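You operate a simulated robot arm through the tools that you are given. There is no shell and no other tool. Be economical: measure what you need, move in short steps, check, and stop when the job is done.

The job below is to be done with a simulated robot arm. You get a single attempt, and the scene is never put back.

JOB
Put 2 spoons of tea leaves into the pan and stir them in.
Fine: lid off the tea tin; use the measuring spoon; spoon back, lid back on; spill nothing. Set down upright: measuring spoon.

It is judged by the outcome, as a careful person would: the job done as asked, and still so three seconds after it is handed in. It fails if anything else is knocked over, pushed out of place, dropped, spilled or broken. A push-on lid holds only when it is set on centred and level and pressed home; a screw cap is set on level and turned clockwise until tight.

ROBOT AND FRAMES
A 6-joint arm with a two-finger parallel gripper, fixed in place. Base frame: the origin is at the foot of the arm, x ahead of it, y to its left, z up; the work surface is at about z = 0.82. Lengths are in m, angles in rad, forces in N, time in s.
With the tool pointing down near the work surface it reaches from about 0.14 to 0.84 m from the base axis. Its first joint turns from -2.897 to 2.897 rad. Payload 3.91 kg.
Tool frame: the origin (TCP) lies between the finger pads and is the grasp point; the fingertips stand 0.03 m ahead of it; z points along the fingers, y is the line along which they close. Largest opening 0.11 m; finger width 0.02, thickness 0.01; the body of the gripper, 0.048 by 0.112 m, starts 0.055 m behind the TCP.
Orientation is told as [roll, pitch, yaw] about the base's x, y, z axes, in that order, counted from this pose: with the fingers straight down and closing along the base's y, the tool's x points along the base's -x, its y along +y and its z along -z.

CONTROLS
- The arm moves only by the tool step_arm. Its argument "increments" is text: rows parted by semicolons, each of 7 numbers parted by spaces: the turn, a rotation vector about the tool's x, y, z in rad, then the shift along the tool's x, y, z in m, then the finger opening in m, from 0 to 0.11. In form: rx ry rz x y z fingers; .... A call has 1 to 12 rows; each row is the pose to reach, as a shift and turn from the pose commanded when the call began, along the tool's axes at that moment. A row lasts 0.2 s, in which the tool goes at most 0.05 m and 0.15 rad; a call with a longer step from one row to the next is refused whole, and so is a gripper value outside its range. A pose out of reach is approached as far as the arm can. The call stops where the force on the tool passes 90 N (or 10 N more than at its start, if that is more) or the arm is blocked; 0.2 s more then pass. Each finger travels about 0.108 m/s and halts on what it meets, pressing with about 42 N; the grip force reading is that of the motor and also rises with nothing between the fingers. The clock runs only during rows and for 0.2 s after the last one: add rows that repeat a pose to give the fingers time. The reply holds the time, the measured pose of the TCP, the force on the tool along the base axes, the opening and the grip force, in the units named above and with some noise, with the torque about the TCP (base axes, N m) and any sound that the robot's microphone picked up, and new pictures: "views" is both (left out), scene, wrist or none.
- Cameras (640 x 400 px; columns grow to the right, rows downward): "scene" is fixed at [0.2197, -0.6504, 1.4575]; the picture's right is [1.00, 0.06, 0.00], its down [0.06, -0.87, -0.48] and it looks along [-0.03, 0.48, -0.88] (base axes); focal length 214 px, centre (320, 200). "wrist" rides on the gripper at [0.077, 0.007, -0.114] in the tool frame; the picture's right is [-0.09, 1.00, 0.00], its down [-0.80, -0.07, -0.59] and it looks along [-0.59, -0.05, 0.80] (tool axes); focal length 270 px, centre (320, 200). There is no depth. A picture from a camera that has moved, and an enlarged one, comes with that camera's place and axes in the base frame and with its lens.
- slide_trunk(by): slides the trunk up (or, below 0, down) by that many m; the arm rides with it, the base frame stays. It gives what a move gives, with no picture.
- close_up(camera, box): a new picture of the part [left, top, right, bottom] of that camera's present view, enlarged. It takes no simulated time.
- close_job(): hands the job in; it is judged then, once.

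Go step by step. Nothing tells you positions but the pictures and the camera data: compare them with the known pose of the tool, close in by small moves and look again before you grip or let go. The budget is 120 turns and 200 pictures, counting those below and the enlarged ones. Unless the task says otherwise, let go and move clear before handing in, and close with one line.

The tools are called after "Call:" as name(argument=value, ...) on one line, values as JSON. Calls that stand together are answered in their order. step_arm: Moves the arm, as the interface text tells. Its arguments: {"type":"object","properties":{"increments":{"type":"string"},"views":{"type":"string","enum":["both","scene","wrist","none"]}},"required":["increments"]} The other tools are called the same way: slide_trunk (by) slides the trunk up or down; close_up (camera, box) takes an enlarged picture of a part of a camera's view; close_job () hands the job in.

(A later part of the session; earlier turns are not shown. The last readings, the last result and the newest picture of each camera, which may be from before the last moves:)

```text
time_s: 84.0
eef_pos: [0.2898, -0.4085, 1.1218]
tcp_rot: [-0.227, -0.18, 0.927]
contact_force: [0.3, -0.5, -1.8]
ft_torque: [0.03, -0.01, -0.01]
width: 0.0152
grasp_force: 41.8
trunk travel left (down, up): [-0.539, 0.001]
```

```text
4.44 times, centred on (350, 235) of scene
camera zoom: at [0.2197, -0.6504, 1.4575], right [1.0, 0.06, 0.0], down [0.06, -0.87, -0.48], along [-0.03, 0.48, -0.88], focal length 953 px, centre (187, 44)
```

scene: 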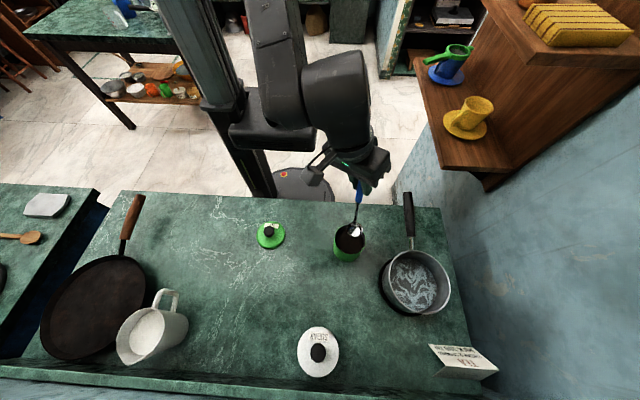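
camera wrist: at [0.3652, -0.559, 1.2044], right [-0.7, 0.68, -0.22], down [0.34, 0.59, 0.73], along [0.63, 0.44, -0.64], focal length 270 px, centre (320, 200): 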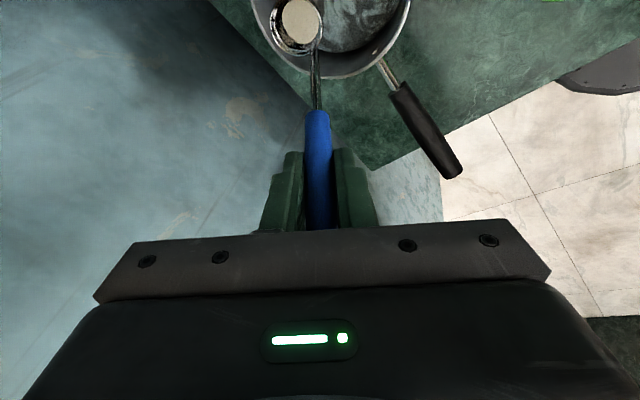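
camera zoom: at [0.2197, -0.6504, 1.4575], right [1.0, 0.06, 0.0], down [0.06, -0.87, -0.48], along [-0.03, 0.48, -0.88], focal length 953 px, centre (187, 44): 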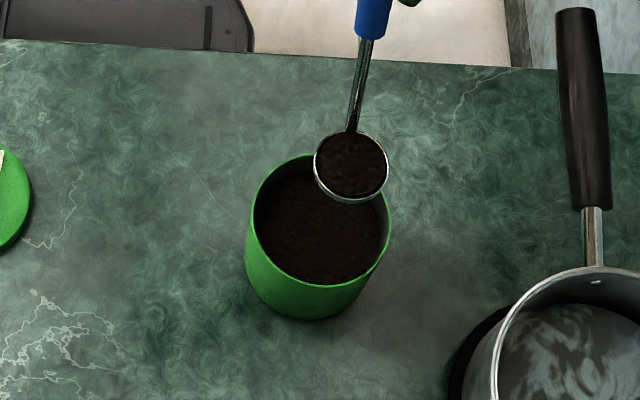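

Full again. I'll carry it to the pan with a 25° yaw added on the way, so the wrist stays clear of the tin during the pour.

Call:
step_arm(increments="-0.004 -0.005 -0.021 -0.0004 -0.0086 0.0032 0.005;-0.0133 -0.017 -0.0705 -0.0014 -0.0294 0.0108 0.005;-0.0228 -0.0289 -0.12 -0.0023 -0.0501 0.0184 0.005;-0.0322 -0.0409 -0.17 -0.0033 -0.0708 0.026 0.005;-0.0416 -0.0529 -0.22 -0.0042 -0.0916 0.0337 0.005;-0.051 -0.0649 -0.2695 -0.0052 -0.1123 0.0413 0.005;-0.0604 -0.0768 -0.319 -0.0062 -0.1331 0.0489 0.005;-0.0707 -0.0898 -0.373 -0.0072 -0.1555 0.0572 0.005;-0.0785 -0.0998 -0.4146 -0.008 -0.1728 0.0635 0.005;-0.0785 -0.0998 -0.4146 -0.008 -0.1728 0.0635 0.005")

Call:
close_up(camera="scene", box=[340, 190, 500, 330])

```text
time_s: 86.2
eef_pos: [0.4435, -0.5112, 1.1011]
tcp_rot: [-0.229, -0.183, 1.361]
contact_force: [-0.6, 0.6, -1.0]
ft_torque: [0.06, -0.01, 0.04]
width: 0.0155
grasp_force: 42.2
trunk travel left (down, up): [-0.539, 0.001]
camera wrist: at [0.3908, -0.5993, 1.1952], right [-0.92, 0.33, -0.21], down [0.08, 0.68, 0.73], along [0.38, 0.66, -0.65], focal length 270 px, centre (320, 200)
```

scene: 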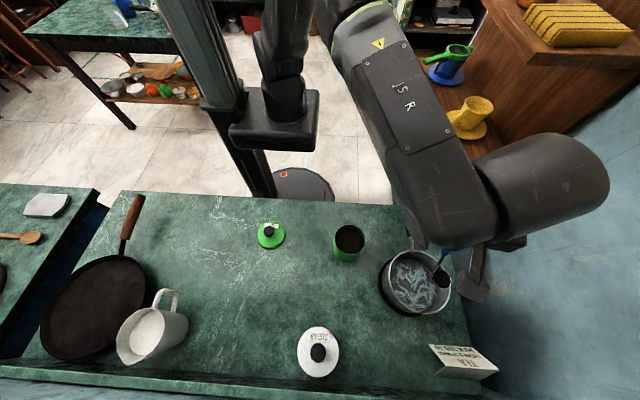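
wrist: 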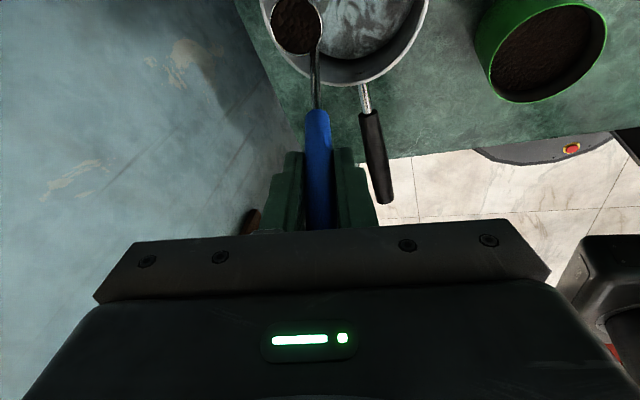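

```text
2.86 times, centred on (420, 260) of scene
camera zoom: at [0.2197, -0.6504, 1.4575], right [1.0, 0.06, 0.0], down [0.06, -0.87, -0.48], along [-0.03, 0.48, -0.88], focal length 613 px, centre (34, 29)
```

zoom: 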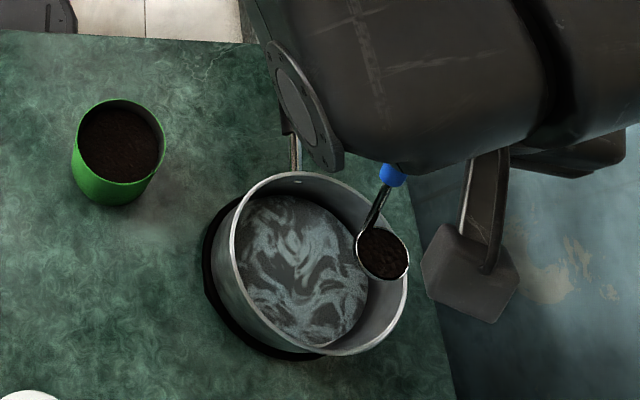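

The bowl is right over the pan centre. I'll repeat the proven tilt sequence in stages.

Call:
step_arm(increments="0.11 -0.0864 -0.0014 0.01 0.0127 0.0014 0.005;0.22 -0.1728 -0.0028 0.0197 0.0252 0.003 0.005;0.33 -0.2592 -0.0042 0.029 0.0371 0.0042 0.005", views="none")

Call:
step_arm(increments="0.11 -0.0864 -0.0014 0.0084 0.0108 -0.0045 0.005;0.22 -0.1728 -0.0028 0.0165 0.0212 -0.0078 0.005;0.33 -0.2592 -0.0042 0.024 0.0307 -0.0103 0.005;0.44 -0.3456 -0.0056 0.0283 0.0362 -0.0163 0.005;0.55 -0.432 -0.007 0.0318 0.0407 -0.0211 0.005;0.66 -0.5184 -0.0084 0.0344 0.044 -0.0247 0.005;0.77 -0.6048 -0.0098 0.036 0.0461 -0.027 0.005", views="scene")

```text
time_s: 87.0
eef_pos: [0.4036, -0.5308, 1.0828]
tcp_rot: [-0.598, -0.421, 1.475]
contact_force: [-0.3, -0.5, -1.3]
ft_torque: [0.06, 0.08, -0.01]
width: 0.0154
grasp_force: 42.0
trunk travel left (down, up): [-0.539, 0.001]
```

```text
time_s: 88.6
eef_pos: [0.3474, -0.5565, 1.0664]
tcp_rot: [-1.725, -0.652, 2.105]
contact_force: [-0.1, 0.0, -0.3]
ft_torque: [0.0, 0.13, 0.04]
width: 0.0152
grasp_force: 41.2
trunk travel left (down, up): [-0.539, 0.001]
```

scene: 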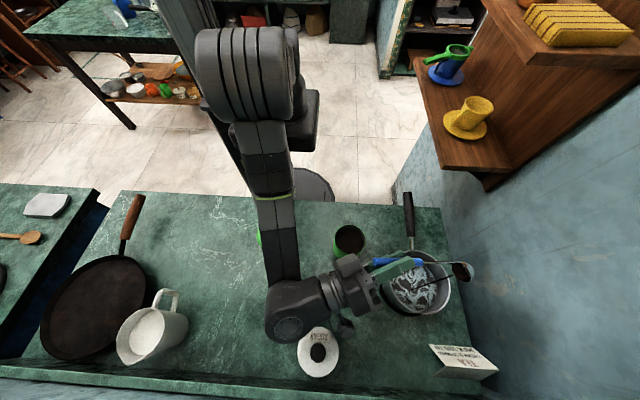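

Tracking exactly. I'll continue to the full tilt, raising slightly so the wrist stays clear of the sugar tin, and hold there.

Call:
step_arm(increments="0.11 -0.0864 -0.0014 -0.0001 -0.0001 -0.0015 0.005;0.22 -0.1728 -0.0028 -0.0074 -0.0095 0.0004 0.005;0.33 -0.2592 -0.0042 -0.0183 -0.0233 0.0052 0.005;0.44 -0.3456 -0.0056 -0.0332 -0.0425 0.0128 0.005;0.44 -0.3456 -0.0056 -0.0332 -0.0425 0.0128 0.005;0.44 -0.3456 -0.0056 -0.0332 -0.0425 0.0128 0.005")

Call:
close_up(camera="scene", box=[340, 200, 580, 340])

Call:
close_up(camera="wrist", box=[240, 0, 400, 110])

```text
time_s: 90.0
eef_pos: [0.4286, -0.6077, 1.1461]
tcp_rot: [-2.362, -0.493, 2.466]
contact_force: [-0.1, 0.3, -1.0]
ft_torque: [-0.03, 0.07, 0.04]
width: 0.0155
grasp_force: 41.5
out of reach, approached as far as the arm can: row 2, 3, 4, 5, 6
trunk travel left (down, up): [-0.539, 0.001]
camera wrist: at [0.4023, -0.6839, 1.0332], right [0.13, 0.81, -0.57], down [-0.98, 0.19, 0.05], along [0.15, 0.56, 0.82], focal length 270 px, centre (320, 200)
```

scene: 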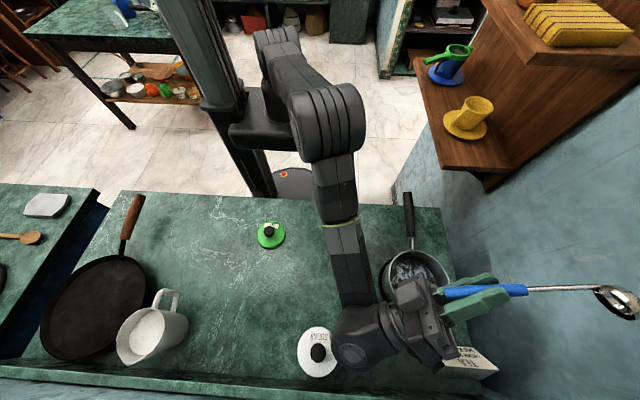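
wrist: 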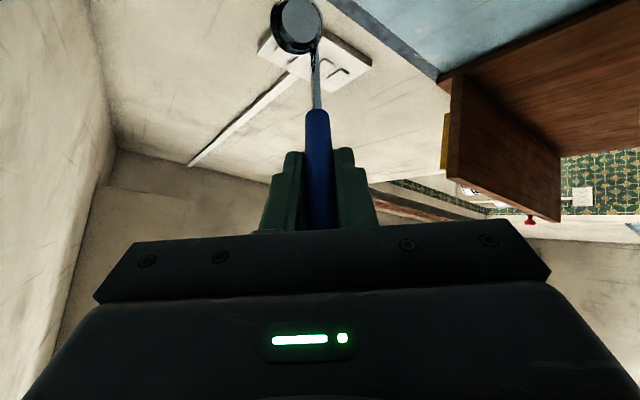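

```text
2.67 times, centred on (460, 270) of scene
camera zoom: at [0.2197, -0.6504, 1.4575], right [1.0, 0.06, 0.0], down [0.06, -0.87, -0.48], along [-0.03, 0.48, -0.88], focal length 572 px, centre (-53, 13)
```

zoom: 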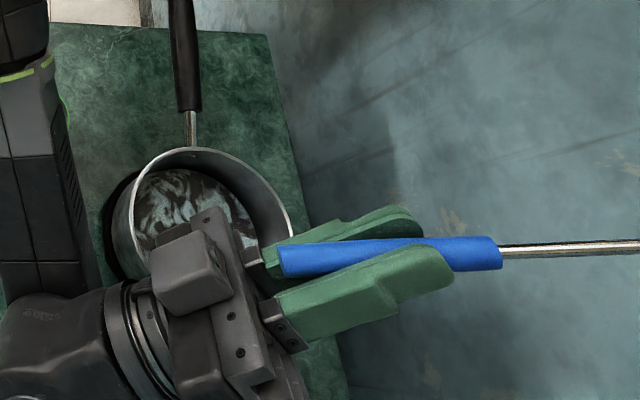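

```text
3.64 times, centred on (320, 55) of wrist
camera zoom: at [0.4023, -0.6839, 1.0332], right [0.13, 0.81, -0.57], down [-0.98, 0.19, 0.05], along [0.15, 0.56, 0.82], focal length 983 px, centre (320, 727)
```

zoom: 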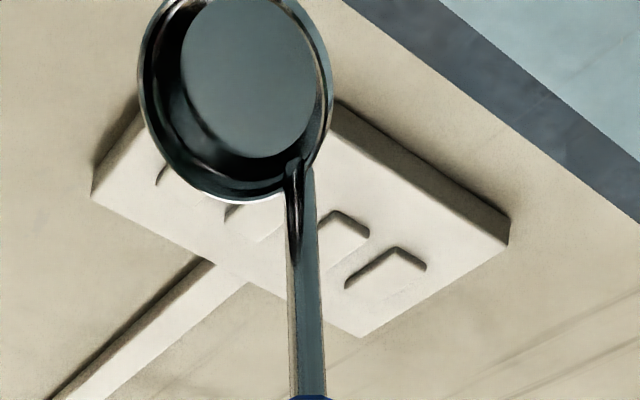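

The arm drifted outward near the end of that tilt. I'll rotate back over the pan right away and inspect for any spill.

Call:
step_arm(increments="-0.11 0.0864 0.0014 -0.0096 0.0151 0.0033 0.005;-0.22 0.1728 0.0028 -0.0193 0.0301 0.0066 0.005;-0.33 0.2592 0.0042 -0.0289 0.0452 0.0099 0.005;-0.44 0.3456 0.0056 -0.0385 0.0603 0.0131 0.005;-0.55 0.432 0.007 -0.0482 0.0753 0.0164 0.005;-0.66 0.5184 0.0084 -0.0578 0.0904 0.0197 0.005;-0.77 0.6048 0.0098 -0.0578 0.0904 0.0197 0.005;-0.88 0.6912 0.0112 -0.0578 0.0904 0.0197 0.005;-0.99 0.7776 0.0126 -0.0578 0.0904 0.0197 0.005;-1.1 0.864 0.014 -0.0578 0.0904 0.0197 0.005;-1.21 0.9504 0.0154 -0.0578 0.0904 0.0197 0.005;-1.32 1.0368 0.0168 -0.0578 0.0904 0.0197 0.005")

Call:
close_up(camera="scene", box=[360, 220, 520, 390])

```text
time_s: 92.6
eef_pos: [0.4166, -0.4992, 1.1344]
tcp_rot: [-0.464, -0.343, 1.423]
contact_force: [0.3, -0.6, -0.8]
ft_torque: [0.06, 0.03, 0.0]
width: 0.0153
grasp_force: 42.8
trunk travel left (down, up): [-0.539, 0.001]
camera wrist: at [0.3437, -0.5971, 1.2018], right [-0.85, 0.36, -0.39], down [-0.12, 0.59, 0.8], along [0.52, 0.72, -0.46], focal length 270 px, centre (320, 200)
```

scene: 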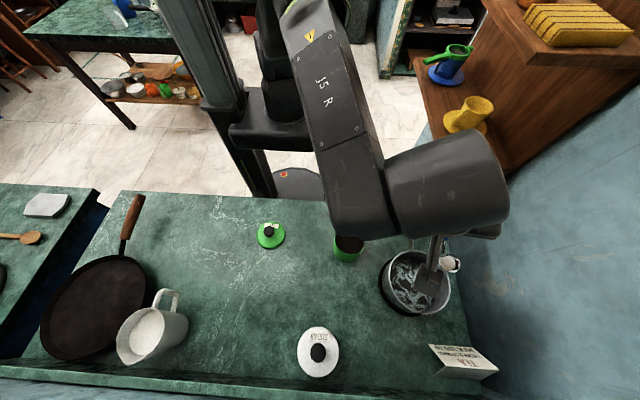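
wrist: 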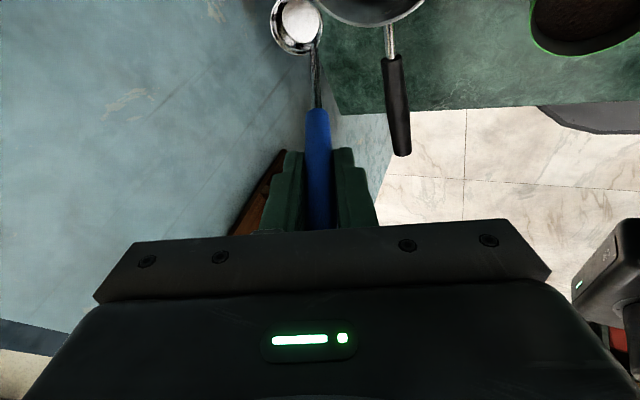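

```text
2.35 times, centred on (440, 305) of scene
camera zoom: at [0.2197, -0.6504, 1.4575], right [1.0, 0.06, 0.0], down [0.06, -0.87, -0.48], along [-0.03, 0.48, -0.88], focal length 505 px, centre (38, -47)
```

zoom: 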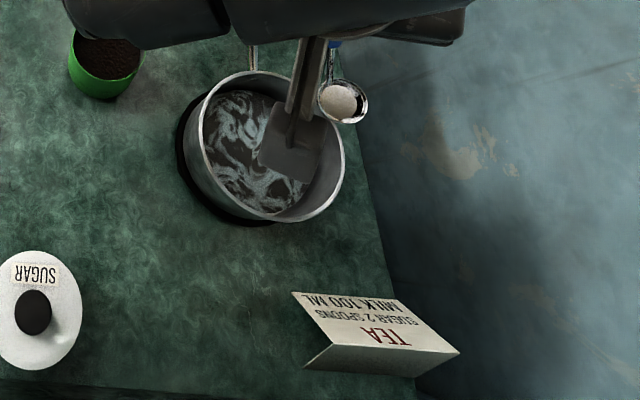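

No spill is visible on the counter, the bowl is empty and the card hasn't moved. I'll level the spoon and place it above the pan centre for stirring.

Call:
step_arm(increments="-0.08 0.06 0.001 0.005 -0.002 0.011 0.005;-0.16 0.12 0.002 0.01 -0.004 0.022 0.005;-0.22 0.173 0.003 0.0146 -0.0063 0.0328 0.005;-0.22 0.173 0.003 0.0146 -0.0063 0.0328 0.005", views="wrist")

Call:
close_up(camera="scene", box=[360, 200, 500, 330])

```text
time_s: 93.6
eef_pos: [0.4349, -0.507, 1.1032]
tcp_rot: [-0.229, -0.18, 1.358]
contact_force: [0.2, -1.1, -0.3]
ft_torque: [0.03, 0.0, -0.01]
width: 0.0155
grasp_force: 41.5
trunk travel left (down, up): [-0.539, 0.001]
camera wrist: at [0.3836, -0.5935, 1.1976], right [-0.92, 0.33, -0.21], down [0.08, 0.68, 0.73], along [0.38, 0.66, -0.65], focal length 270 px, centre (320, 200)
```

wrist: 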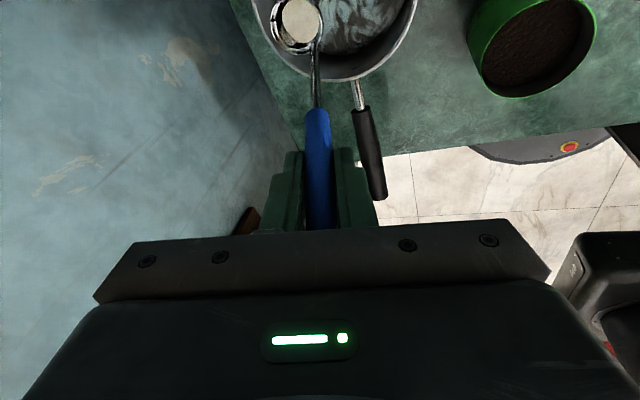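

```text
3.08 times, centred on (430, 265) of scene
camera zoom: at [0.2197, -0.6504, 1.4575], right [1.0, 0.06, 0.0], down [0.06, -0.87, -0.48], along [-0.03, 0.48, -0.88], focal length 660 px, centre (-18, 0)
```

zoom: 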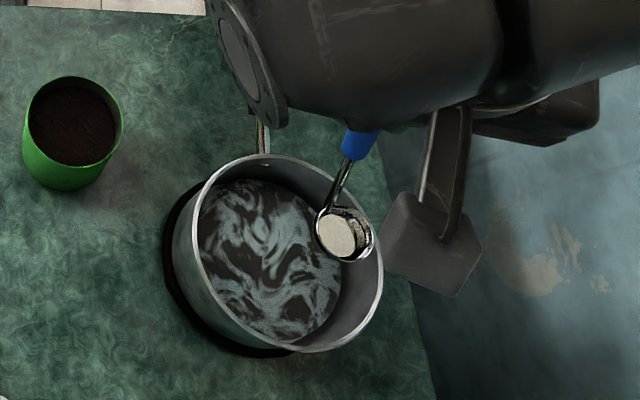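

The spoon is over the pan centre and the liquid surface is near z = 0.849. I'll lower the bowl into it.

Call:
step_arm(increments="0 0 0 0.005 0.0072 0.0331 0.005;0 0 0 0.01 0.0143 0.0662 0.005;0 0 0 0.0138 0.0197 0.091 0.005;0 0 0 0.0165 0.0236 0.109 0.005;0 0 0 0.0185 0.0265 0.122 0.005;0 0 0 0.0201 0.0287 0.1325 0.005;0 0 0 0.0201 0.0287 0.1325 0.005")

Call:
close_up(camera="scene", box=[360, 200, 500, 330])

```text
time_s: 95.2
eef_pos: [0.4403, -0.503, 0.9713]
tcp_rot: [-0.233, -0.179, 1.36]
contact_force: [-2.2, 6.2, 28.9]
ft_torque: [-0.4, -0.54, 0.11]
width: 0.0157
grasp_force: 41.9
trunk travel left (down, up): [-0.539, 0.001]
camera wrist: at [0.3867, -0.5904, 1.0663], right [-0.92, 0.33, -0.21], down [0.07, 0.68, 0.73], along [0.38, 0.65, -0.65], focal length 270 px, centre (320, 200)
```

scene: 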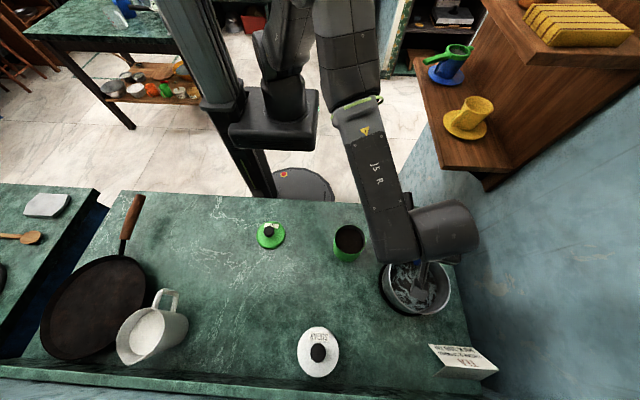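
wrist: 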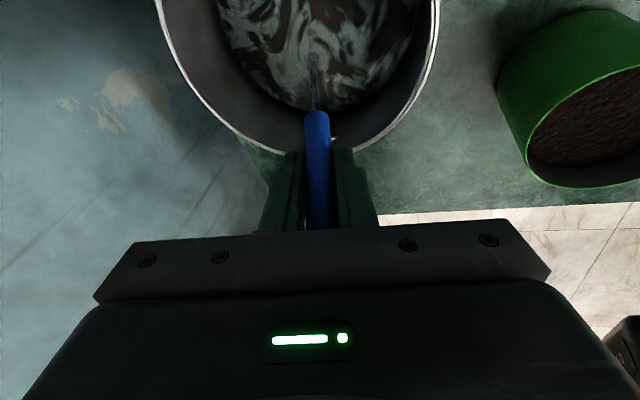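

```text
3.08 times, centred on (430, 265) of scene
camera zoom: at [0.2197, -0.6504, 1.4575], right [1.0, 0.06, 0.0], down [0.06, -0.87, -0.48], along [-0.03, 0.48, -0.88], focal length 660 px, centre (-18, 0)
```

zoom: 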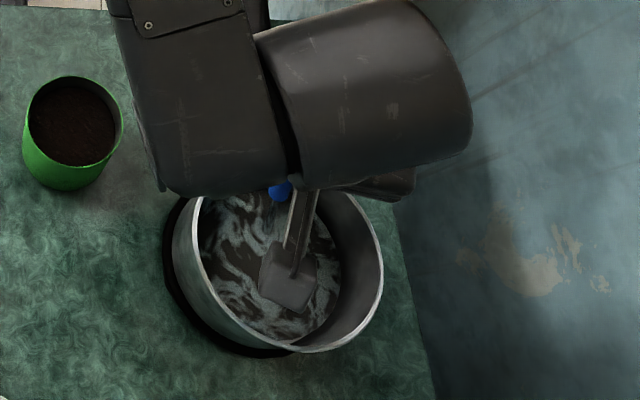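

The bowl is submerged and touched the pan bottom. I'll raise it slightly and stir in circles of about 28 mm radius.

Call:
step_arm(increments="0 0 0 -0.0024 -0.0031 -0.0128 0.005;0 0 0 -0.0182 -0.0172 -0.0065 0.005;0 0 0 -0.0259 -0.005 -0.0079 0.005;0 0 0 -0.0267 0.0092 -0.011 0.005;0 0 0 -0.0202 0.0215 -0.0151 0.005;0 0 0 -0.0082 0.0285 -0.019 0.005;0 0 0 0.006 0.0287 -0.0217 0.005;0 0 0 0.0187 0.0216 -0.0225 0.005;0 0 0 0.0264 0.0094 -0.0212 0.005;0 0 0 0.0272 -0.0048 -0.0181 0.005;0 0 0 0.0207 -0.0171 -0.014 0.005;0 0 0 0.0088 -0.0242 -0.0101 0.005", views="scene")

Call:
close_up(camera="scene", box=[360, 200, 500, 330])

```text
time_s: 97.8
eef_pos: [0.4588, -0.52, 0.9797]
tcp_rot: [-0.229, -0.182, 1.359]
contact_force: [-0.8, 0.2, -0.6]
ft_torque: [0.04, 0.0, 0.06]
width: 0.0153
grasp_force: 41.8
trunk travel left (down, up): [-0.539, 0.001]
```

scene: 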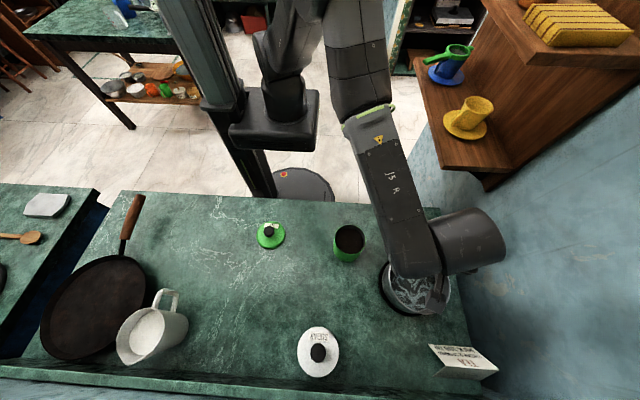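

```text
3.08 times, centred on (430, 265) of scene
camera zoom: at [0.2197, -0.6504, 1.4575], right [1.0, 0.06, 0.0], down [0.06, -0.87, -0.48], along [-0.03, 0.48, -0.88], focal length 660 px, centre (-18, 0)
```

zoom: 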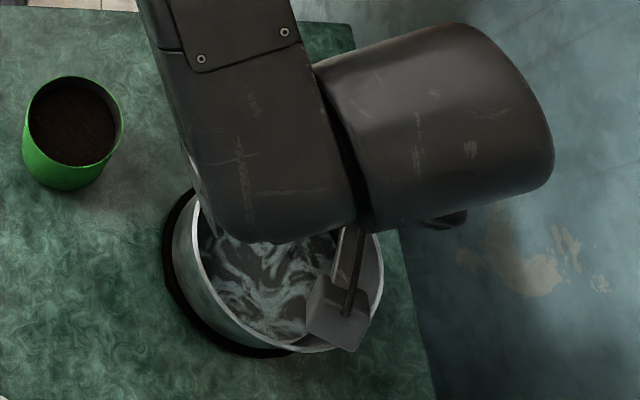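

Still streaky, so I'll stir several more turns a bit faster.

Call:
step_arm(increments="0 0 0 -0.027 0.007 0.0036 0.005;0 0 0 -0.0355 0.0334 -0.0009 0.005;0 0 0 -0.017 0.0527 -0.0089 0.005;0 0 0 0.0099 0.0458 -0.0124 0.005;0 0 0 0.0184 0.0194 -0.008 0.005;0 0 0 0 0 0 0.005;0 0 0 -0.027 0.007 0.0036 0.005;0 0 0 -0.0355 0.0334 -0.0009 0.005;0 0 0 -0.017 0.0527 -0.0089 0.005;0 0 0 0.0099 0.0458 -0.0124 0.005;0 0 0 0.0184 0.0194 -0.008 0.005;0 0 0 0 0 0 0.005", views="wrist")

Call:
step_arm(increments="0 0 0 -0.027 0.007 0.0036 0.005;0 0 0 -0.0355 0.0334 -0.0009 0.005;0 0 0 -0.017 0.0527 -0.0089 0.005;0 0 0 0.0099 0.0458 -0.0124 0.005;0 0 0 0.0184 0.0194 -0.008 0.005;0 0 0 0 0 0 0.005;0 0 0 -0.027 0.007 0.0036 0.005;0 0 0 -0.0355 0.0334 -0.0009 0.005;0 0 0 -0.017 0.0527 -0.0089 0.005;0 0 0 0.0099 0.0458 -0.0124 0.005;0 0 0 0.0184 0.0194 -0.008 0.005;0 0 0 -0.01 0.02 -0.005 0.005", views="wrist")

Call:
close_up(camera="scene", box=[360, 200, 500, 330])

```text
time_s: 100.4
eef_pos: [0.4586, -0.5197, 0.9808]
tcp_rot: [-0.228, -0.181, 1.359]
contact_force: [-0.2, 0.3, -0.4]
ft_torque: [0.03, 0.01, 0.0]
width: 0.0151
grasp_force: 41.4
trunk travel left (down, up): [-0.539, 0.001]
camera wrist: at [0.4065, -0.6071, 1.0743], right [-0.92, 0.33, -0.21], down [0.08, 0.68, 0.73], along [0.38, 0.66, -0.65], focal length 270 px, centre (320, 200)
```

wrist: 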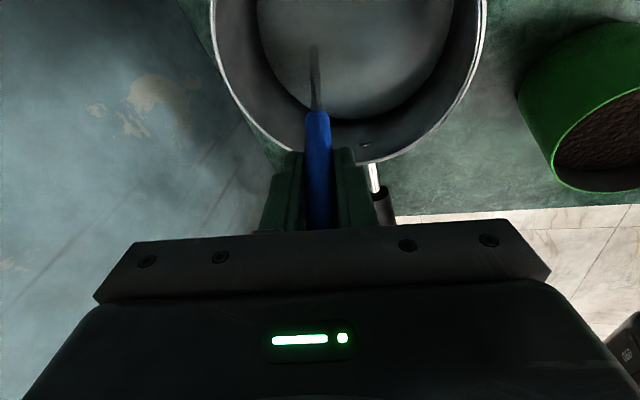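

```text
time_s: 103.0
eef_pos: [0.4423, -0.5048, 0.9846]
tcp_rot: [-0.231, -0.181, 1.358]
contact_force: [0.4, 0.0, -0.7]
ft_torque: [0.05, 0.01, -0.01]
width: 0.0152
grasp_force: 42.2
trunk travel left (down, up): [-0.539, 0.001]
camera wrist: at [0.3898, -0.5924, 1.0798], right [-0.92, 0.33, -0.21], down [0.08, 0.68, 0.73], along [0.38, 0.66, -0.65], focal length 270 px, centre (320, 200)
```

wrist: 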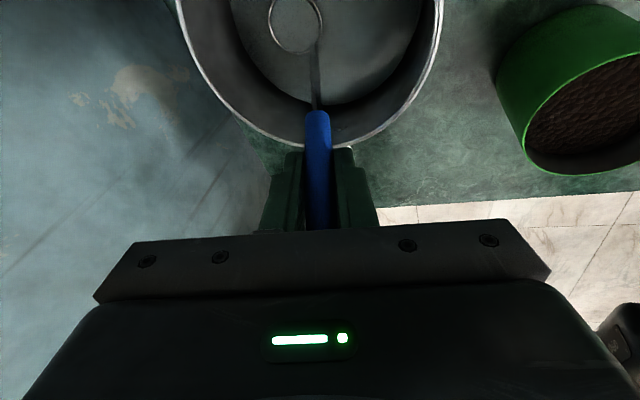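

```text
3.08 times, centred on (430, 265) of scene
camera zoom: at [0.2197, -0.6504, 1.4575], right [1.0, 0.06, 0.0], down [0.06, -0.87, -0.48], along [-0.03, 0.48, -0.88], focal length 660 px, centre (-18, 0)
```

zoom: 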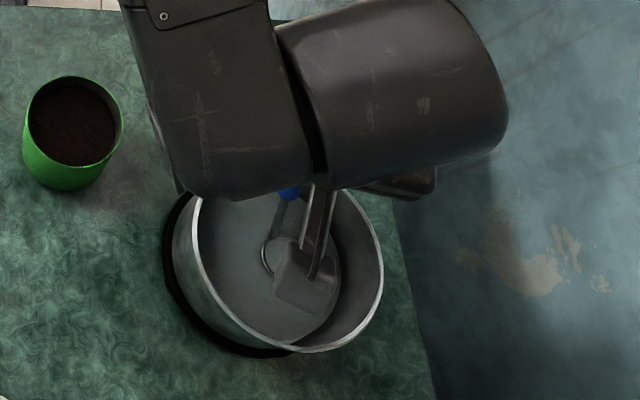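

The mix is now uniform. I'll lift straight up over the pan and check whether the bowl carries liquid, so I can pour it back before moving away.

Call:
step_arm(increments="0 0 0 -0.0025 -0.0047 -0.0184 0.005;0 0 0 -0.005 -0.0093 -0.0369 0.005;0 0 0 -0.0075 -0.014 -0.0553 0.005;0 0 0 -0.01 -0.0187 -0.0737 0.005;0 0 0 -0.0125 -0.0233 -0.0922 0.005;0 0 0 -0.015 -0.028 -0.1106 0.005;0 0 0 -0.015 -0.028 -0.1106 0.005", views="wrist")

Call:
close_up(camera="scene", box=[390, 220, 490, 320])

```text
time_s: 104.6
eef_pos: [0.4401, -0.5104, 1.098]
tcp_rot: [-0.229, -0.184, 1.36]
contact_force: [-1.0, 0.5, 0.1]
ft_torque: [0.01, 0.03, -0.01]
width: 0.0153
grasp_force: 42.1
trunk travel left (down, up): [-0.539, 0.001]
camera wrist: at [0.3884, -0.5989, 1.1932], right [-0.92, 0.33, -0.21], down [0.08, 0.68, 0.73], along [0.38, 0.66, -0.65], focal length 270 px, centre (320, 200)
```

wrist: 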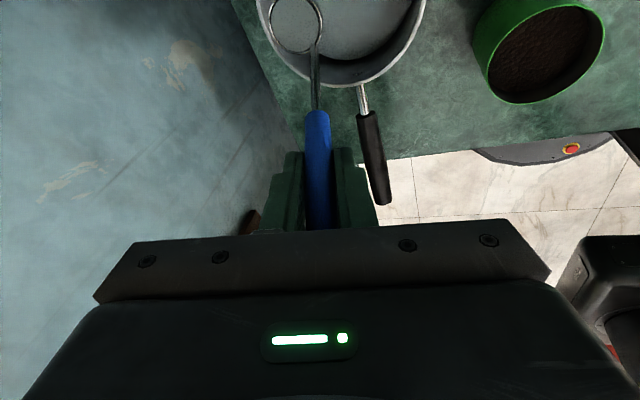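

```text
4.00 times, centred on (440, 270) of scene
camera zoom: at [0.2197, -0.6504, 1.4575], right [1.0, 0.06, 0.0], down [0.06, -0.87, -0.48], along [-0.03, 0.48, -0.88], focal length 858 px, centre (-160, -80)
```

zoom: 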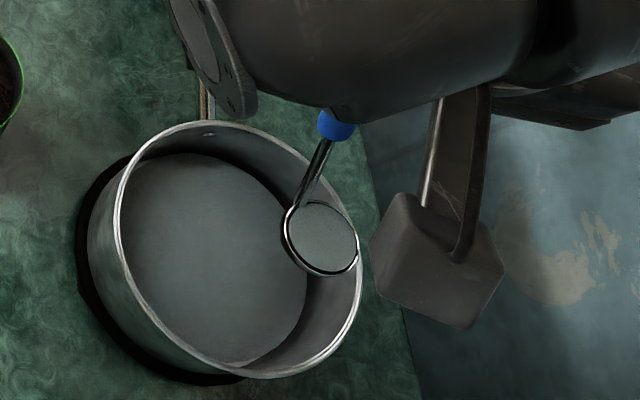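

The bowl is full of the mix, so I'll pour it back into the pan with the same tilt. This time I'll only go to about 88° and hold there.

Call:
step_arm(increments="0.11 -0.0864 -0.0014 0.01 0.0127 0.0014 0.005;0.22 -0.1728 -0.0028 0.0197 0.0252 0.003 0.005;0.33 -0.2592 -0.0042 0.029 0.0371 0.0042 0.005", views="none")

Call:
step_arm(increments="0.11 -0.0864 -0.0014 0.0084 0.0108 -0.0045 0.005;0.22 -0.1728 -0.0028 0.0165 0.0212 -0.0078 0.005;0.33 -0.2592 -0.0042 0.024 0.0307 -0.0103 0.005;0.44 -0.3456 -0.0056 0.0283 0.0362 -0.0163 0.005;0.55 -0.432 -0.007 0.0318 0.0407 -0.0211 0.005;0.66 -0.5184 -0.0084 0.0344 0.044 -0.0247 0.005;0.77 -0.6048 -0.0098 0.036 0.0461 -0.027 0.005;0.88 -0.6912 -0.0112 0.0367 0.047 -0.028 0.005;0.88 -0.6912 -0.0112 0.0367 0.047 -0.028 0.005;0.88 -0.6912 -0.0112 0.0367 0.047 -0.028 0.005", views="wrist")

Call:
close_up(camera="scene", box=[370, 220, 510, 320])

```text
time_s: 105.4
eef_pos: [0.3993, -0.5309, 1.0805]
tcp_rot: [-0.597, -0.418, 1.473]
contact_force: [0.0, 0.9, 0.2]
ft_torque: [0.03, 0.07, -0.03]
width: 0.0154
grasp_force: 42.2
trunk travel left (down, up): [-0.539, 0.001]
```

```text
time_s: 107.6
eef_pos: [0.3431, -0.5558, 1.0649]
tcp_rot: [-1.895, -0.632, 2.211]
contact_force: [0.1, 1.3, -0.4]
ft_torque: [-0.01, 0.06, 0.01]
width: 0.0155
grasp_force: 41.9
trunk travel left (down, up): [-0.539, 0.001]
camera wrist: at [0.2796, -0.6501, 0.9835], right [-0.12, 0.69, -0.71], down [-0.9, 0.23, 0.37], along [0.42, 0.68, 0.6], focal length 270 px, centre (320, 200)
```

wrist: 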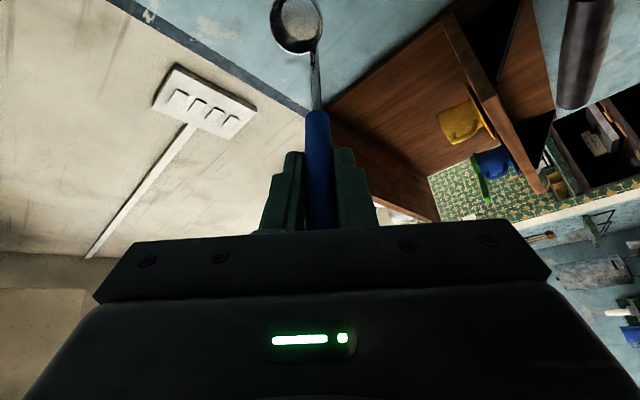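

```text
4.00 times, centred on (440, 270) of scene
camera zoom: at [0.2197, -0.6504, 1.4575], right [1.0, 0.06, 0.0], down [0.06, -0.87, -0.48], along [-0.03, 0.48, -0.88], focal length 858 px, centre (-160, -80)
```

zoom: 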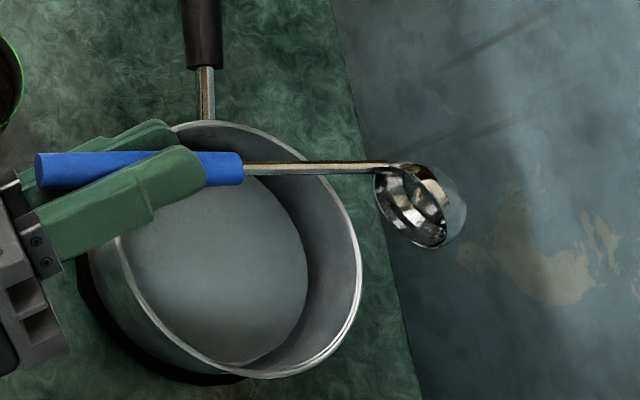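

The bowl is empty and the pan is evenly mixed. I'll rotate the spoon back upright.

Call:
step_arm(increments="-0.11 0.0864 0.0014 -0.0003 -0.0004 0.0102 0.005;-0.22 0.1728 0.0028 -0.0006 -0.0008 0.0203 0.005;-0.33 0.2592 0.0042 -0.001 -0.0013 0.0305 0.005;-0.44 0.3456 0.0056 -0.0013 -0.0017 0.0407 0.005;-0.55 0.432 0.007 -0.0016 -0.0021 0.0509 0.005;-0.66 0.5184 0.0084 -0.0019 -0.0025 0.061 0.005;-0.77 0.6048 0.0098 -0.0022 -0.0029 0.0712 0.005;-0.88 0.6912 0.0112 -0.0025 -0.0033 0.0814 0.005;-0.99 0.7776 0.0126 -0.0029 -0.0038 0.0916 0.005;-1.1 0.864 0.014 -0.0032 -0.0042 0.1017 0.005;-1.21 0.9504 0.0154 -0.0035 -0.0046 0.1119 0.005;-1.21 0.9504 0.0154 -0.0035 -0.0046 0.1119 0.005")

Call:
close_up(camera="scene", box=[390, 220, 490, 320])

```text
time_s: 110.2
eef_pos: [0.4399, -0.5101, 1.0989]
tcp_rot: [-0.228, -0.182, 1.362]
contact_force: [0.2, 0.0, 0.2]
ft_torque: [0.0, 0.07, 0.01]
width: 0.0154
grasp_force: 41.9
trunk travel left (down, up): [-0.539, 0.001]
camera wrist: at [0.3879, -0.5973, 1.1925], right [-0.92, 0.33, -0.21], down [0.08, 0.68, 0.73], along [0.38, 0.66, -0.65], focal length 270 px, centre (320, 200)
```

scene: 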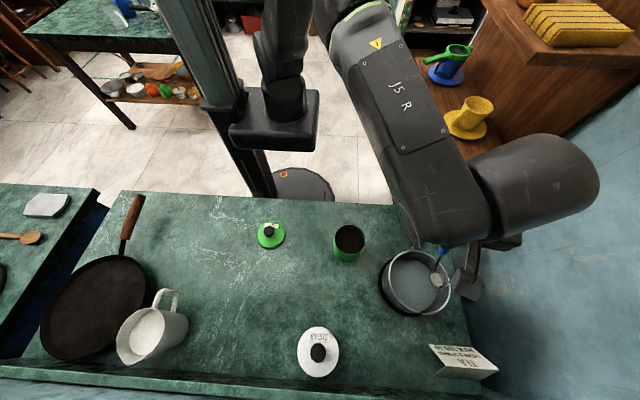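
wrist: 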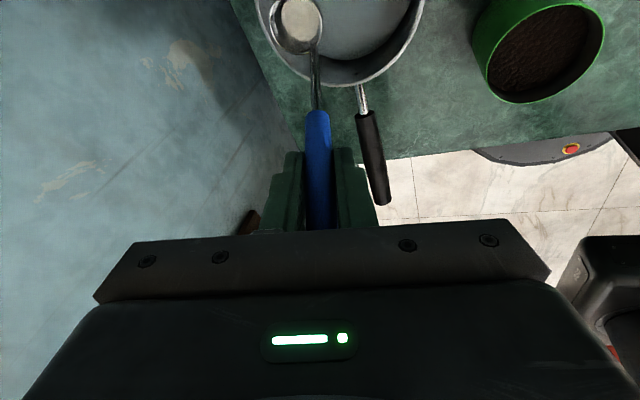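

```text
4.00 times, centred on (440, 270) of scene
camera zoom: at [0.2197, -0.6504, 1.4575], right [1.0, 0.06, 0.0], down [0.06, -0.87, -0.48], along [-0.03, 0.48, -0.88], focal length 858 px, centre (-160, -80)
```

zoom: 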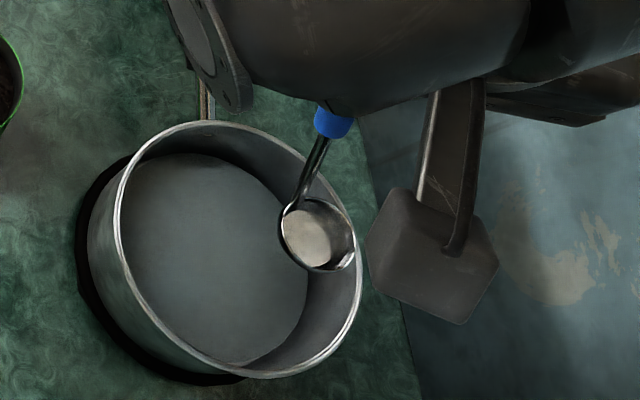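

The spoon is clean and upright. I'll carry it back to its original place, bowl at about (0.1515, -0.5766), undoing the yaw.

Call:
step_arm(increments="0.0087 0.0111 0.046 0.0079 0.0312 -0.0054 0.005;0.0174 0.0221 0.0919 0.0158 0.0624 -0.0107 0.005;0.0261 0.0332 0.1379 0.0236 0.0937 -0.0161 0.005;0.0348 0.0443 0.1839 0.0315 0.1249 -0.0214 0.005;0.0435 0.0553 0.2298 0.0394 0.1561 -0.0268 0.005;0.0522 0.0664 0.2758 0.0473 0.1873 -0.0321 0.005;0.0609 0.0775 0.3218 0.0551 0.2186 -0.0375 0.005;0.0696 0.0885 0.3677 0.063 0.2498 -0.0428 0.005;0.0783 0.0996 0.4137 0.0709 0.281 -0.0482 0.005;0.0783 0.0996 0.4137 0.0709 0.281 -0.0482 0.005")

Call:
close_up(camera="scene", box=[240, 200, 380, 310])

```text
time_s: 112.4
eef_pos: [0.1474, -0.5196, 1.0702]
tcp_rot: [-0.229, -0.18, 0.927]
contact_force: [0.0, 0.3, -1.0]
ft_torque: [0.03, -0.03, -0.01]
width: 0.0154
grasp_force: 41.8
trunk travel left (down, up): [-0.539, 0.001]
camera wrist: at [0.0631, -0.5778, 1.1637], right [-0.7, 0.68, -0.21], down [0.36, 0.59, 0.73], along [0.62, 0.44, -0.65], focal length 270 px, centre (320, 200)
```

scene: 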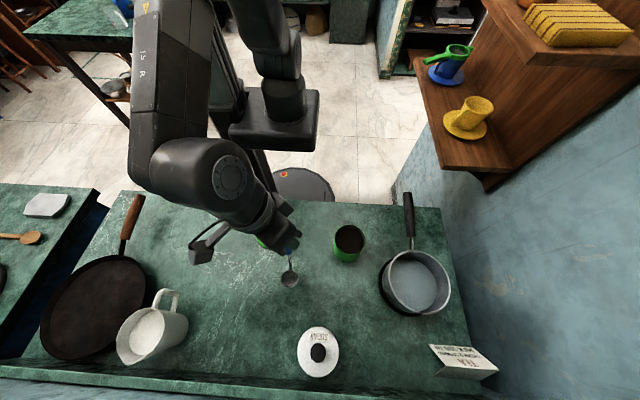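
wrist: 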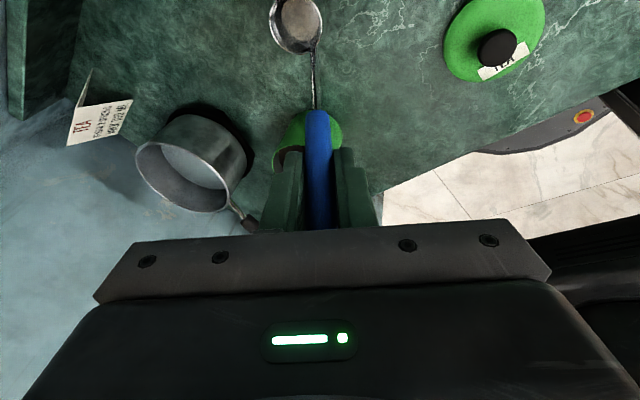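

```text
3.64 times, centred on (310, 255) of scene
camera zoom: at [0.2197, -0.6504, 1.4575], right [1.0, 0.06, 0.0], down [0.06, -0.87, -0.48], along [-0.03, 0.48, -0.88], focal length 780 px, centre (356, 0)
```

zoom: 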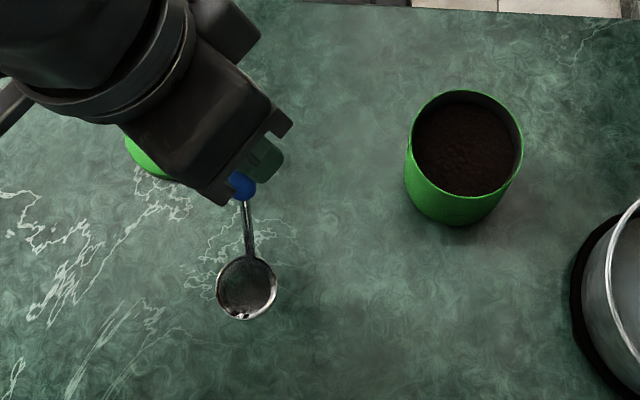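

Spoon alignment is unchanged in the grip. Lowering to just above the counter.

Call:
step_arm(increments="0 0 0 0.0042 0.0069 0.0282 0.005;0 0 0 0.0083 0.0138 0.0565 0.005;0 0 0 0.0125 0.0207 0.0847 0.005;0 0 0 0.0146 0.0242 0.1 0.005;0 0 0 0.0166 0.0276 0.1129 0.005;0 0 0 0.0166 0.0276 0.1129 0.005", views="none")

Call:
step_arm(increments="0 0 0 0.0004 0.0005 0.0019 0.005;0 0 0 0.0007 0.0009 0.0038 0.005;0 0 0 0.0007 0.0009 0.0038 0.005", views="none")

```text
time_s: 113.8
eef_pos: [0.1489, -0.5126, 0.9519]
tcp_rot: [-0.228, -0.182, 0.928]
contact_force: [0.1, -1.0, -0.8]
ft_torque: [0.01, -0.02, 0.0]
width: 0.0156
grasp_force: 41.4
trunk travel left (down, up): [-0.539, 0.001]
```

```text
time_s: 114.6
eef_pos: [0.1494, -0.5119, 0.9476]
tcp_rot: [-0.232, -0.178, 0.928]
contact_force: [1.4, 0.7, 9.8]
ft_torque: [-0.33, -0.19, 0.04]
width: 0.0153
grasp_force: 41.8
trunk travel left (down, up): [-0.539, 0.001]
```

It's touching down lightly. I'll open the fingers slowly and look before retreating.

Call:
step_arm(increments="0 0 0 -0.0001 -0.0002 -0.0007 0.014;0 0 0 -0.0001 -0.0002 -0.0007 0.018;0 0 0 -0.0001 -0.0002 -0.0007 0.026;0 0 0 -0.0001 -0.0002 -0.0007 0.04;0 0 0 -0.0001 -0.0002 -0.0007 0.06;0 0 0 -0.0001 -0.0002 -0.0007 0.07", views="wrist")

Call:
close_up(camera="scene", box=[240, 200, 380, 310])

```text
time_s: 116.0
eef_pos: [0.1493, -0.5121, 0.9483]
tcp_rot: [-0.229, -0.178, 0.927]
contact_force: [-0.3, -0.6, -0.2]
ft_torque: [-0.04, 0.03, -0.01]
width: 0.07
grasp_force: 0.0
trunk travel left (down, up): [-0.539, 0.001]
camera wrist: at [0.0653, -0.57, 1.0417], right [-0.7, 0.68, -0.21], down [0.36, 0.59, 0.73], along [0.62, 0.44, -0.65], focal length 270 px, centre (320, 200)
```

wrist: 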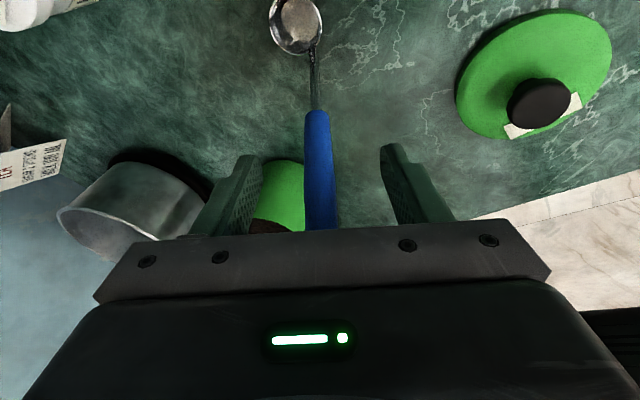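

```text
3.64 times, centred on (310, 255) of scene
camera zoom: at [0.2197, -0.6504, 1.4575], right [1.0, 0.06, 0.0], down [0.06, -0.87, -0.48], along [-0.03, 0.48, -0.88], focal length 780 px, centre (356, 0)
```

zoom: 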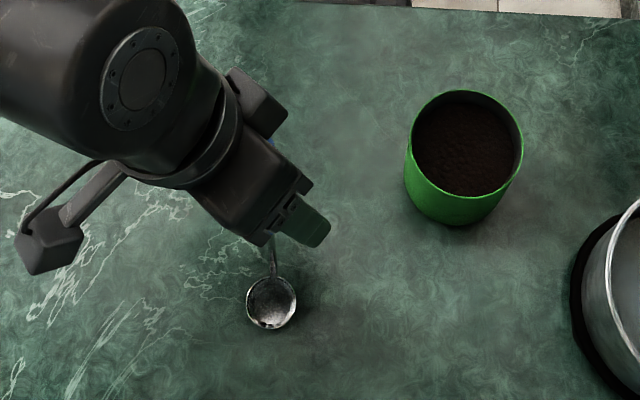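

The spoon stands upright at its place. I'll retreat along the tool axis, then spin so the fingers close along y, which keeps the closing axis horizontal for the tin and lid.

Call:
step_arm(increments="0 0 0 0 0 -0.04 0.07;0 0 0 0 0 -0.085 0.07;0 0 0 0 0 -0.13 0.07;0 0 0.13 0 0 -0.15 0.09;0 0 0.265 0 0 -0.15 0.11;0 0 0.4 0 0 -0.15 0.11;0 0 0.535 0 0 -0.15 0.11;0 0 0.67 0 0 -0.15 0.11;0 0 0.8 0 0 -0.15 0.11;0 0 0.927 0 0 -0.15 0.11;0 0 0.927 0 0 -0.15 0.11")

Call:
close_up(camera="scene", box=[240, 200, 380, 310])

```text
time_s: 118.4
eef_pos: [0.1068, -0.5127, 1.0913]
tcp_rot: [0.008, -0.29, -0.023]
contact_force: [1.3, -0.4, -0.8]
ft_torque: [0.01, 0.01, 0.0]
width: 0.11
grasp_force: 0.2
trunk travel left (down, up): [-0.539, 0.001]
camera wrist: at [-0.0005, -0.5058, 1.1791], right [0.1, 0.99, 0.03], down [0.6, -0.09, 0.8], along [0.8, -0.06, -0.6], focal length 270 px, centre (320, 200)
```

scene: 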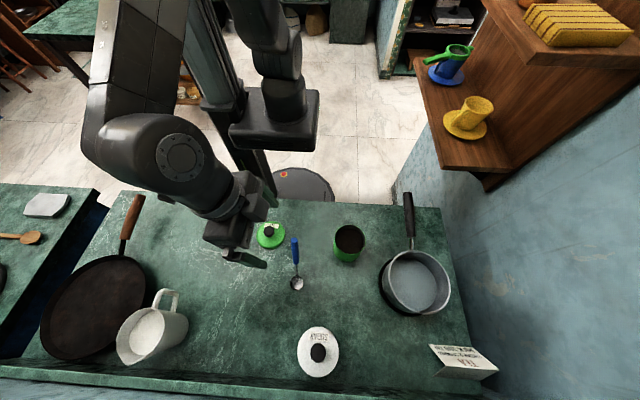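
wrist: 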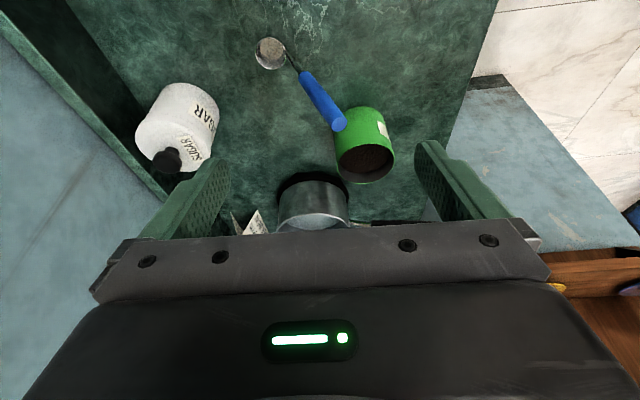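

```text
3.64 times, centred on (310, 255) of scene
camera zoom: at [0.2197, -0.6504, 1.4575], right [1.0, 0.06, 0.0], down [0.06, -0.87, -0.48], along [-0.03, 0.48, -0.88], focal length 780 px, centre (356, 0)
```

zoom: 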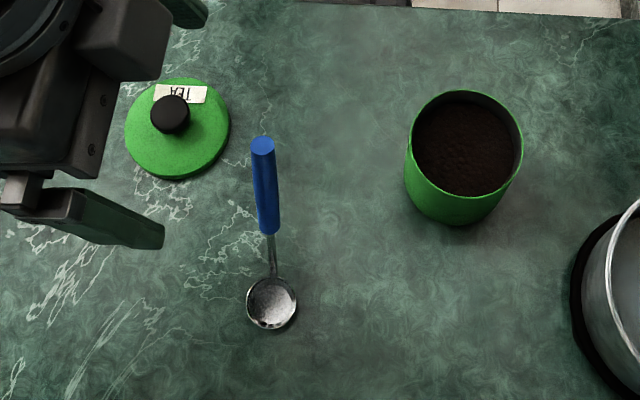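

The spoon stands clean and upright. I'll move above the displaced tin to grip it and slide it back to where it was.

Call:
step_arm(increments="0 0 -0.01 -0.0347 0.0125 0.0104 0.11;0 0 -0.023 -0.0695 0.025 0.0208 0.11;0 0 -0.023 -0.104 0.0375 0.0311 0.11;0 0 -0.023 -0.1389 0.05 0.0415 0.11;0 0 -0.023 -0.13 0.05 0.07 0.11;0 0 -0.023 -0.1215 0.05 0.0999 0.11;0 0 -0.023 -0.1215 0.05 0.0999 0.11")

Call:
close_up(camera="wrist", box=[160, 60, 480, 240])

```text
time_s: 120.0
eef_pos: [0.2521, -0.4645, 1.0293]
tcp_rot: [0.001, -0.29, 0.002]
contact_force: [0.3, 0.2, -1.6]
ft_torque: [-0.02, 0.02, -0.01]
width: 0.1102
grasp_force: 0.1
trunk travel left (down, up): [-0.539, 0.001]
camera wrist: at [0.1454, -0.4587, 1.1159], right [0.08, 1.0, 0.03], down [0.6, -0.07, 0.8], along [0.8, -0.05, -0.6], focal length 270 px, centre (320, 200)
```

scene: 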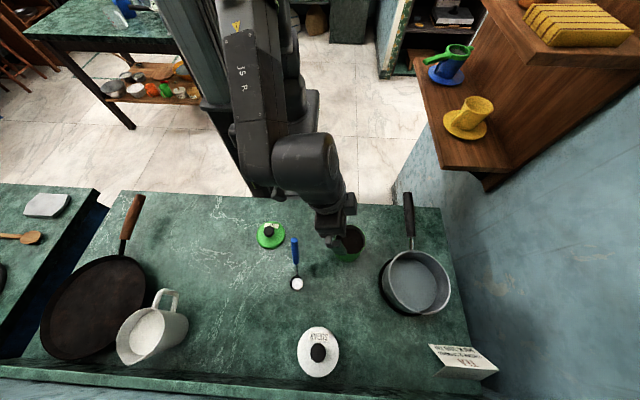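
wrist: 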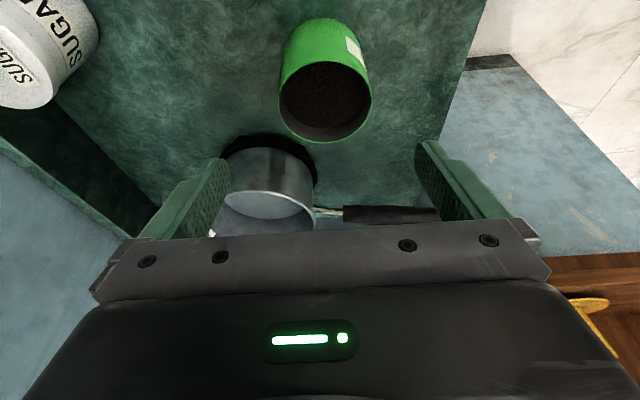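

```text
2.00 times, centred on (320, 150) of wrist
camera zoom: at [0.1454, -0.4587, 1.1159], right [0.08, 1.0, 0.03], down [0.6, -0.07, 0.8], along [0.8, -0.05, -0.6], focal length 541 px, centre (320, 300)
```

zoom: 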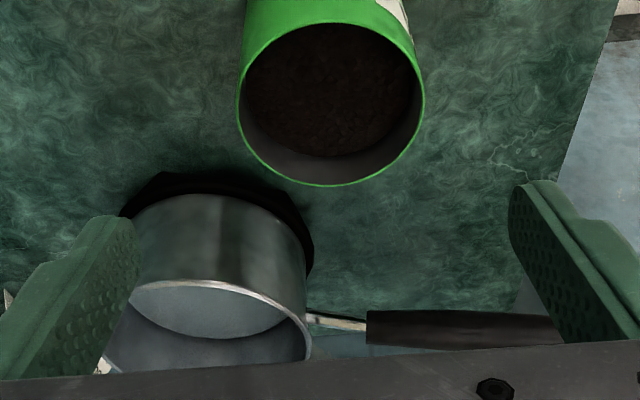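

Centred over the tin. I'll descend with the fingers outside its walls.

Call:
step_arm(increments="0 0 0 0 0.003 0.035 0.11;0 0 0 0 0.003 0.07 0.11;0 0 0 0 0.003 0.1 0.11;0 0 0 0 0.003 0.115 0.11;0 0 0 0 0.003 0.13 0.11;0 0 0 0 0.003 0.13 0.11")

Call:
close_up(camera="scene", box=[290, 200, 400, 280])

```text
time_s: 121.4
eef_pos: [0.2875, -0.4624, 0.9056]
tcp_rot: [0.001, -0.289, 0.003]
contact_force: [1.0, 0.2, 0.3]
ft_torque: [0.0, 0.02, 0.03]
width: 0.1102
grasp_force: 0.1
trunk travel left (down, up): [-0.539, 0.001]
camera wrist: at [0.1814, -0.4568, 0.9935], right [0.08, 1.0, 0.03], down [0.6, -0.07, 0.8], along [0.8, -0.05, -0.6], focal length 270 px, centre (320, 200)
```

scene: 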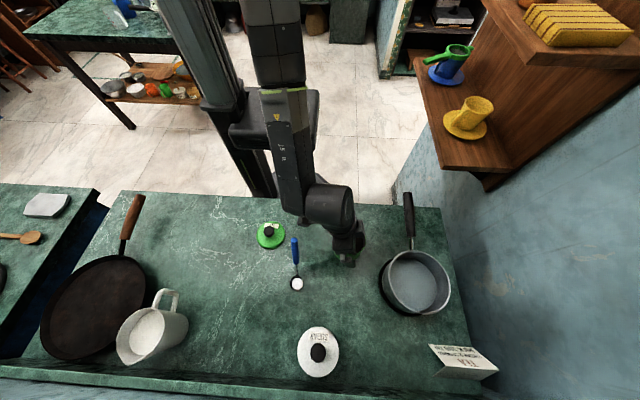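
wrist: 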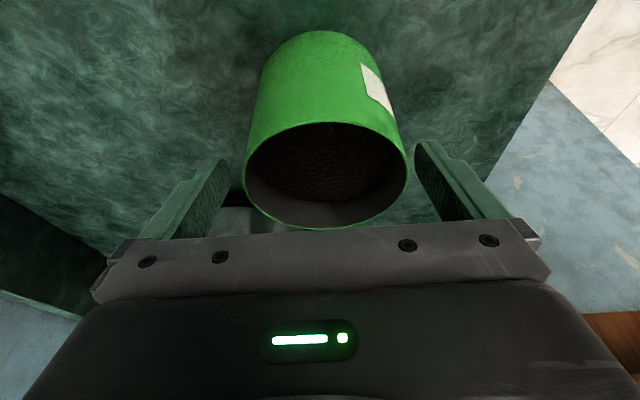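

```text
5.00 times, centred on (345, 240) of scene
camera zoom: at [0.2197, -0.6504, 1.4575], right [1.0, 0.06, 0.0], down [0.06, -0.87, -0.48], along [-0.03, 0.48, -0.88], focal length 1072 px, centre (195, 0)
```

zoom: 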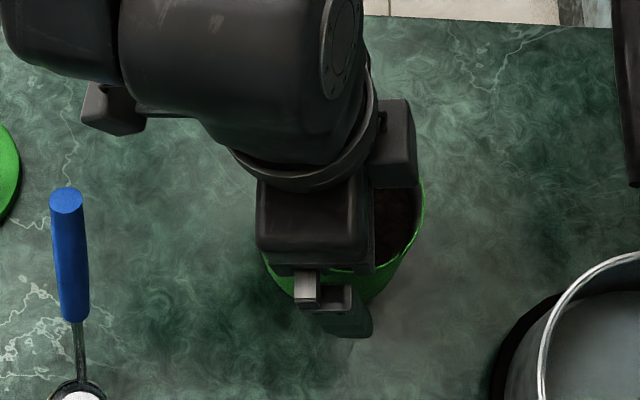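

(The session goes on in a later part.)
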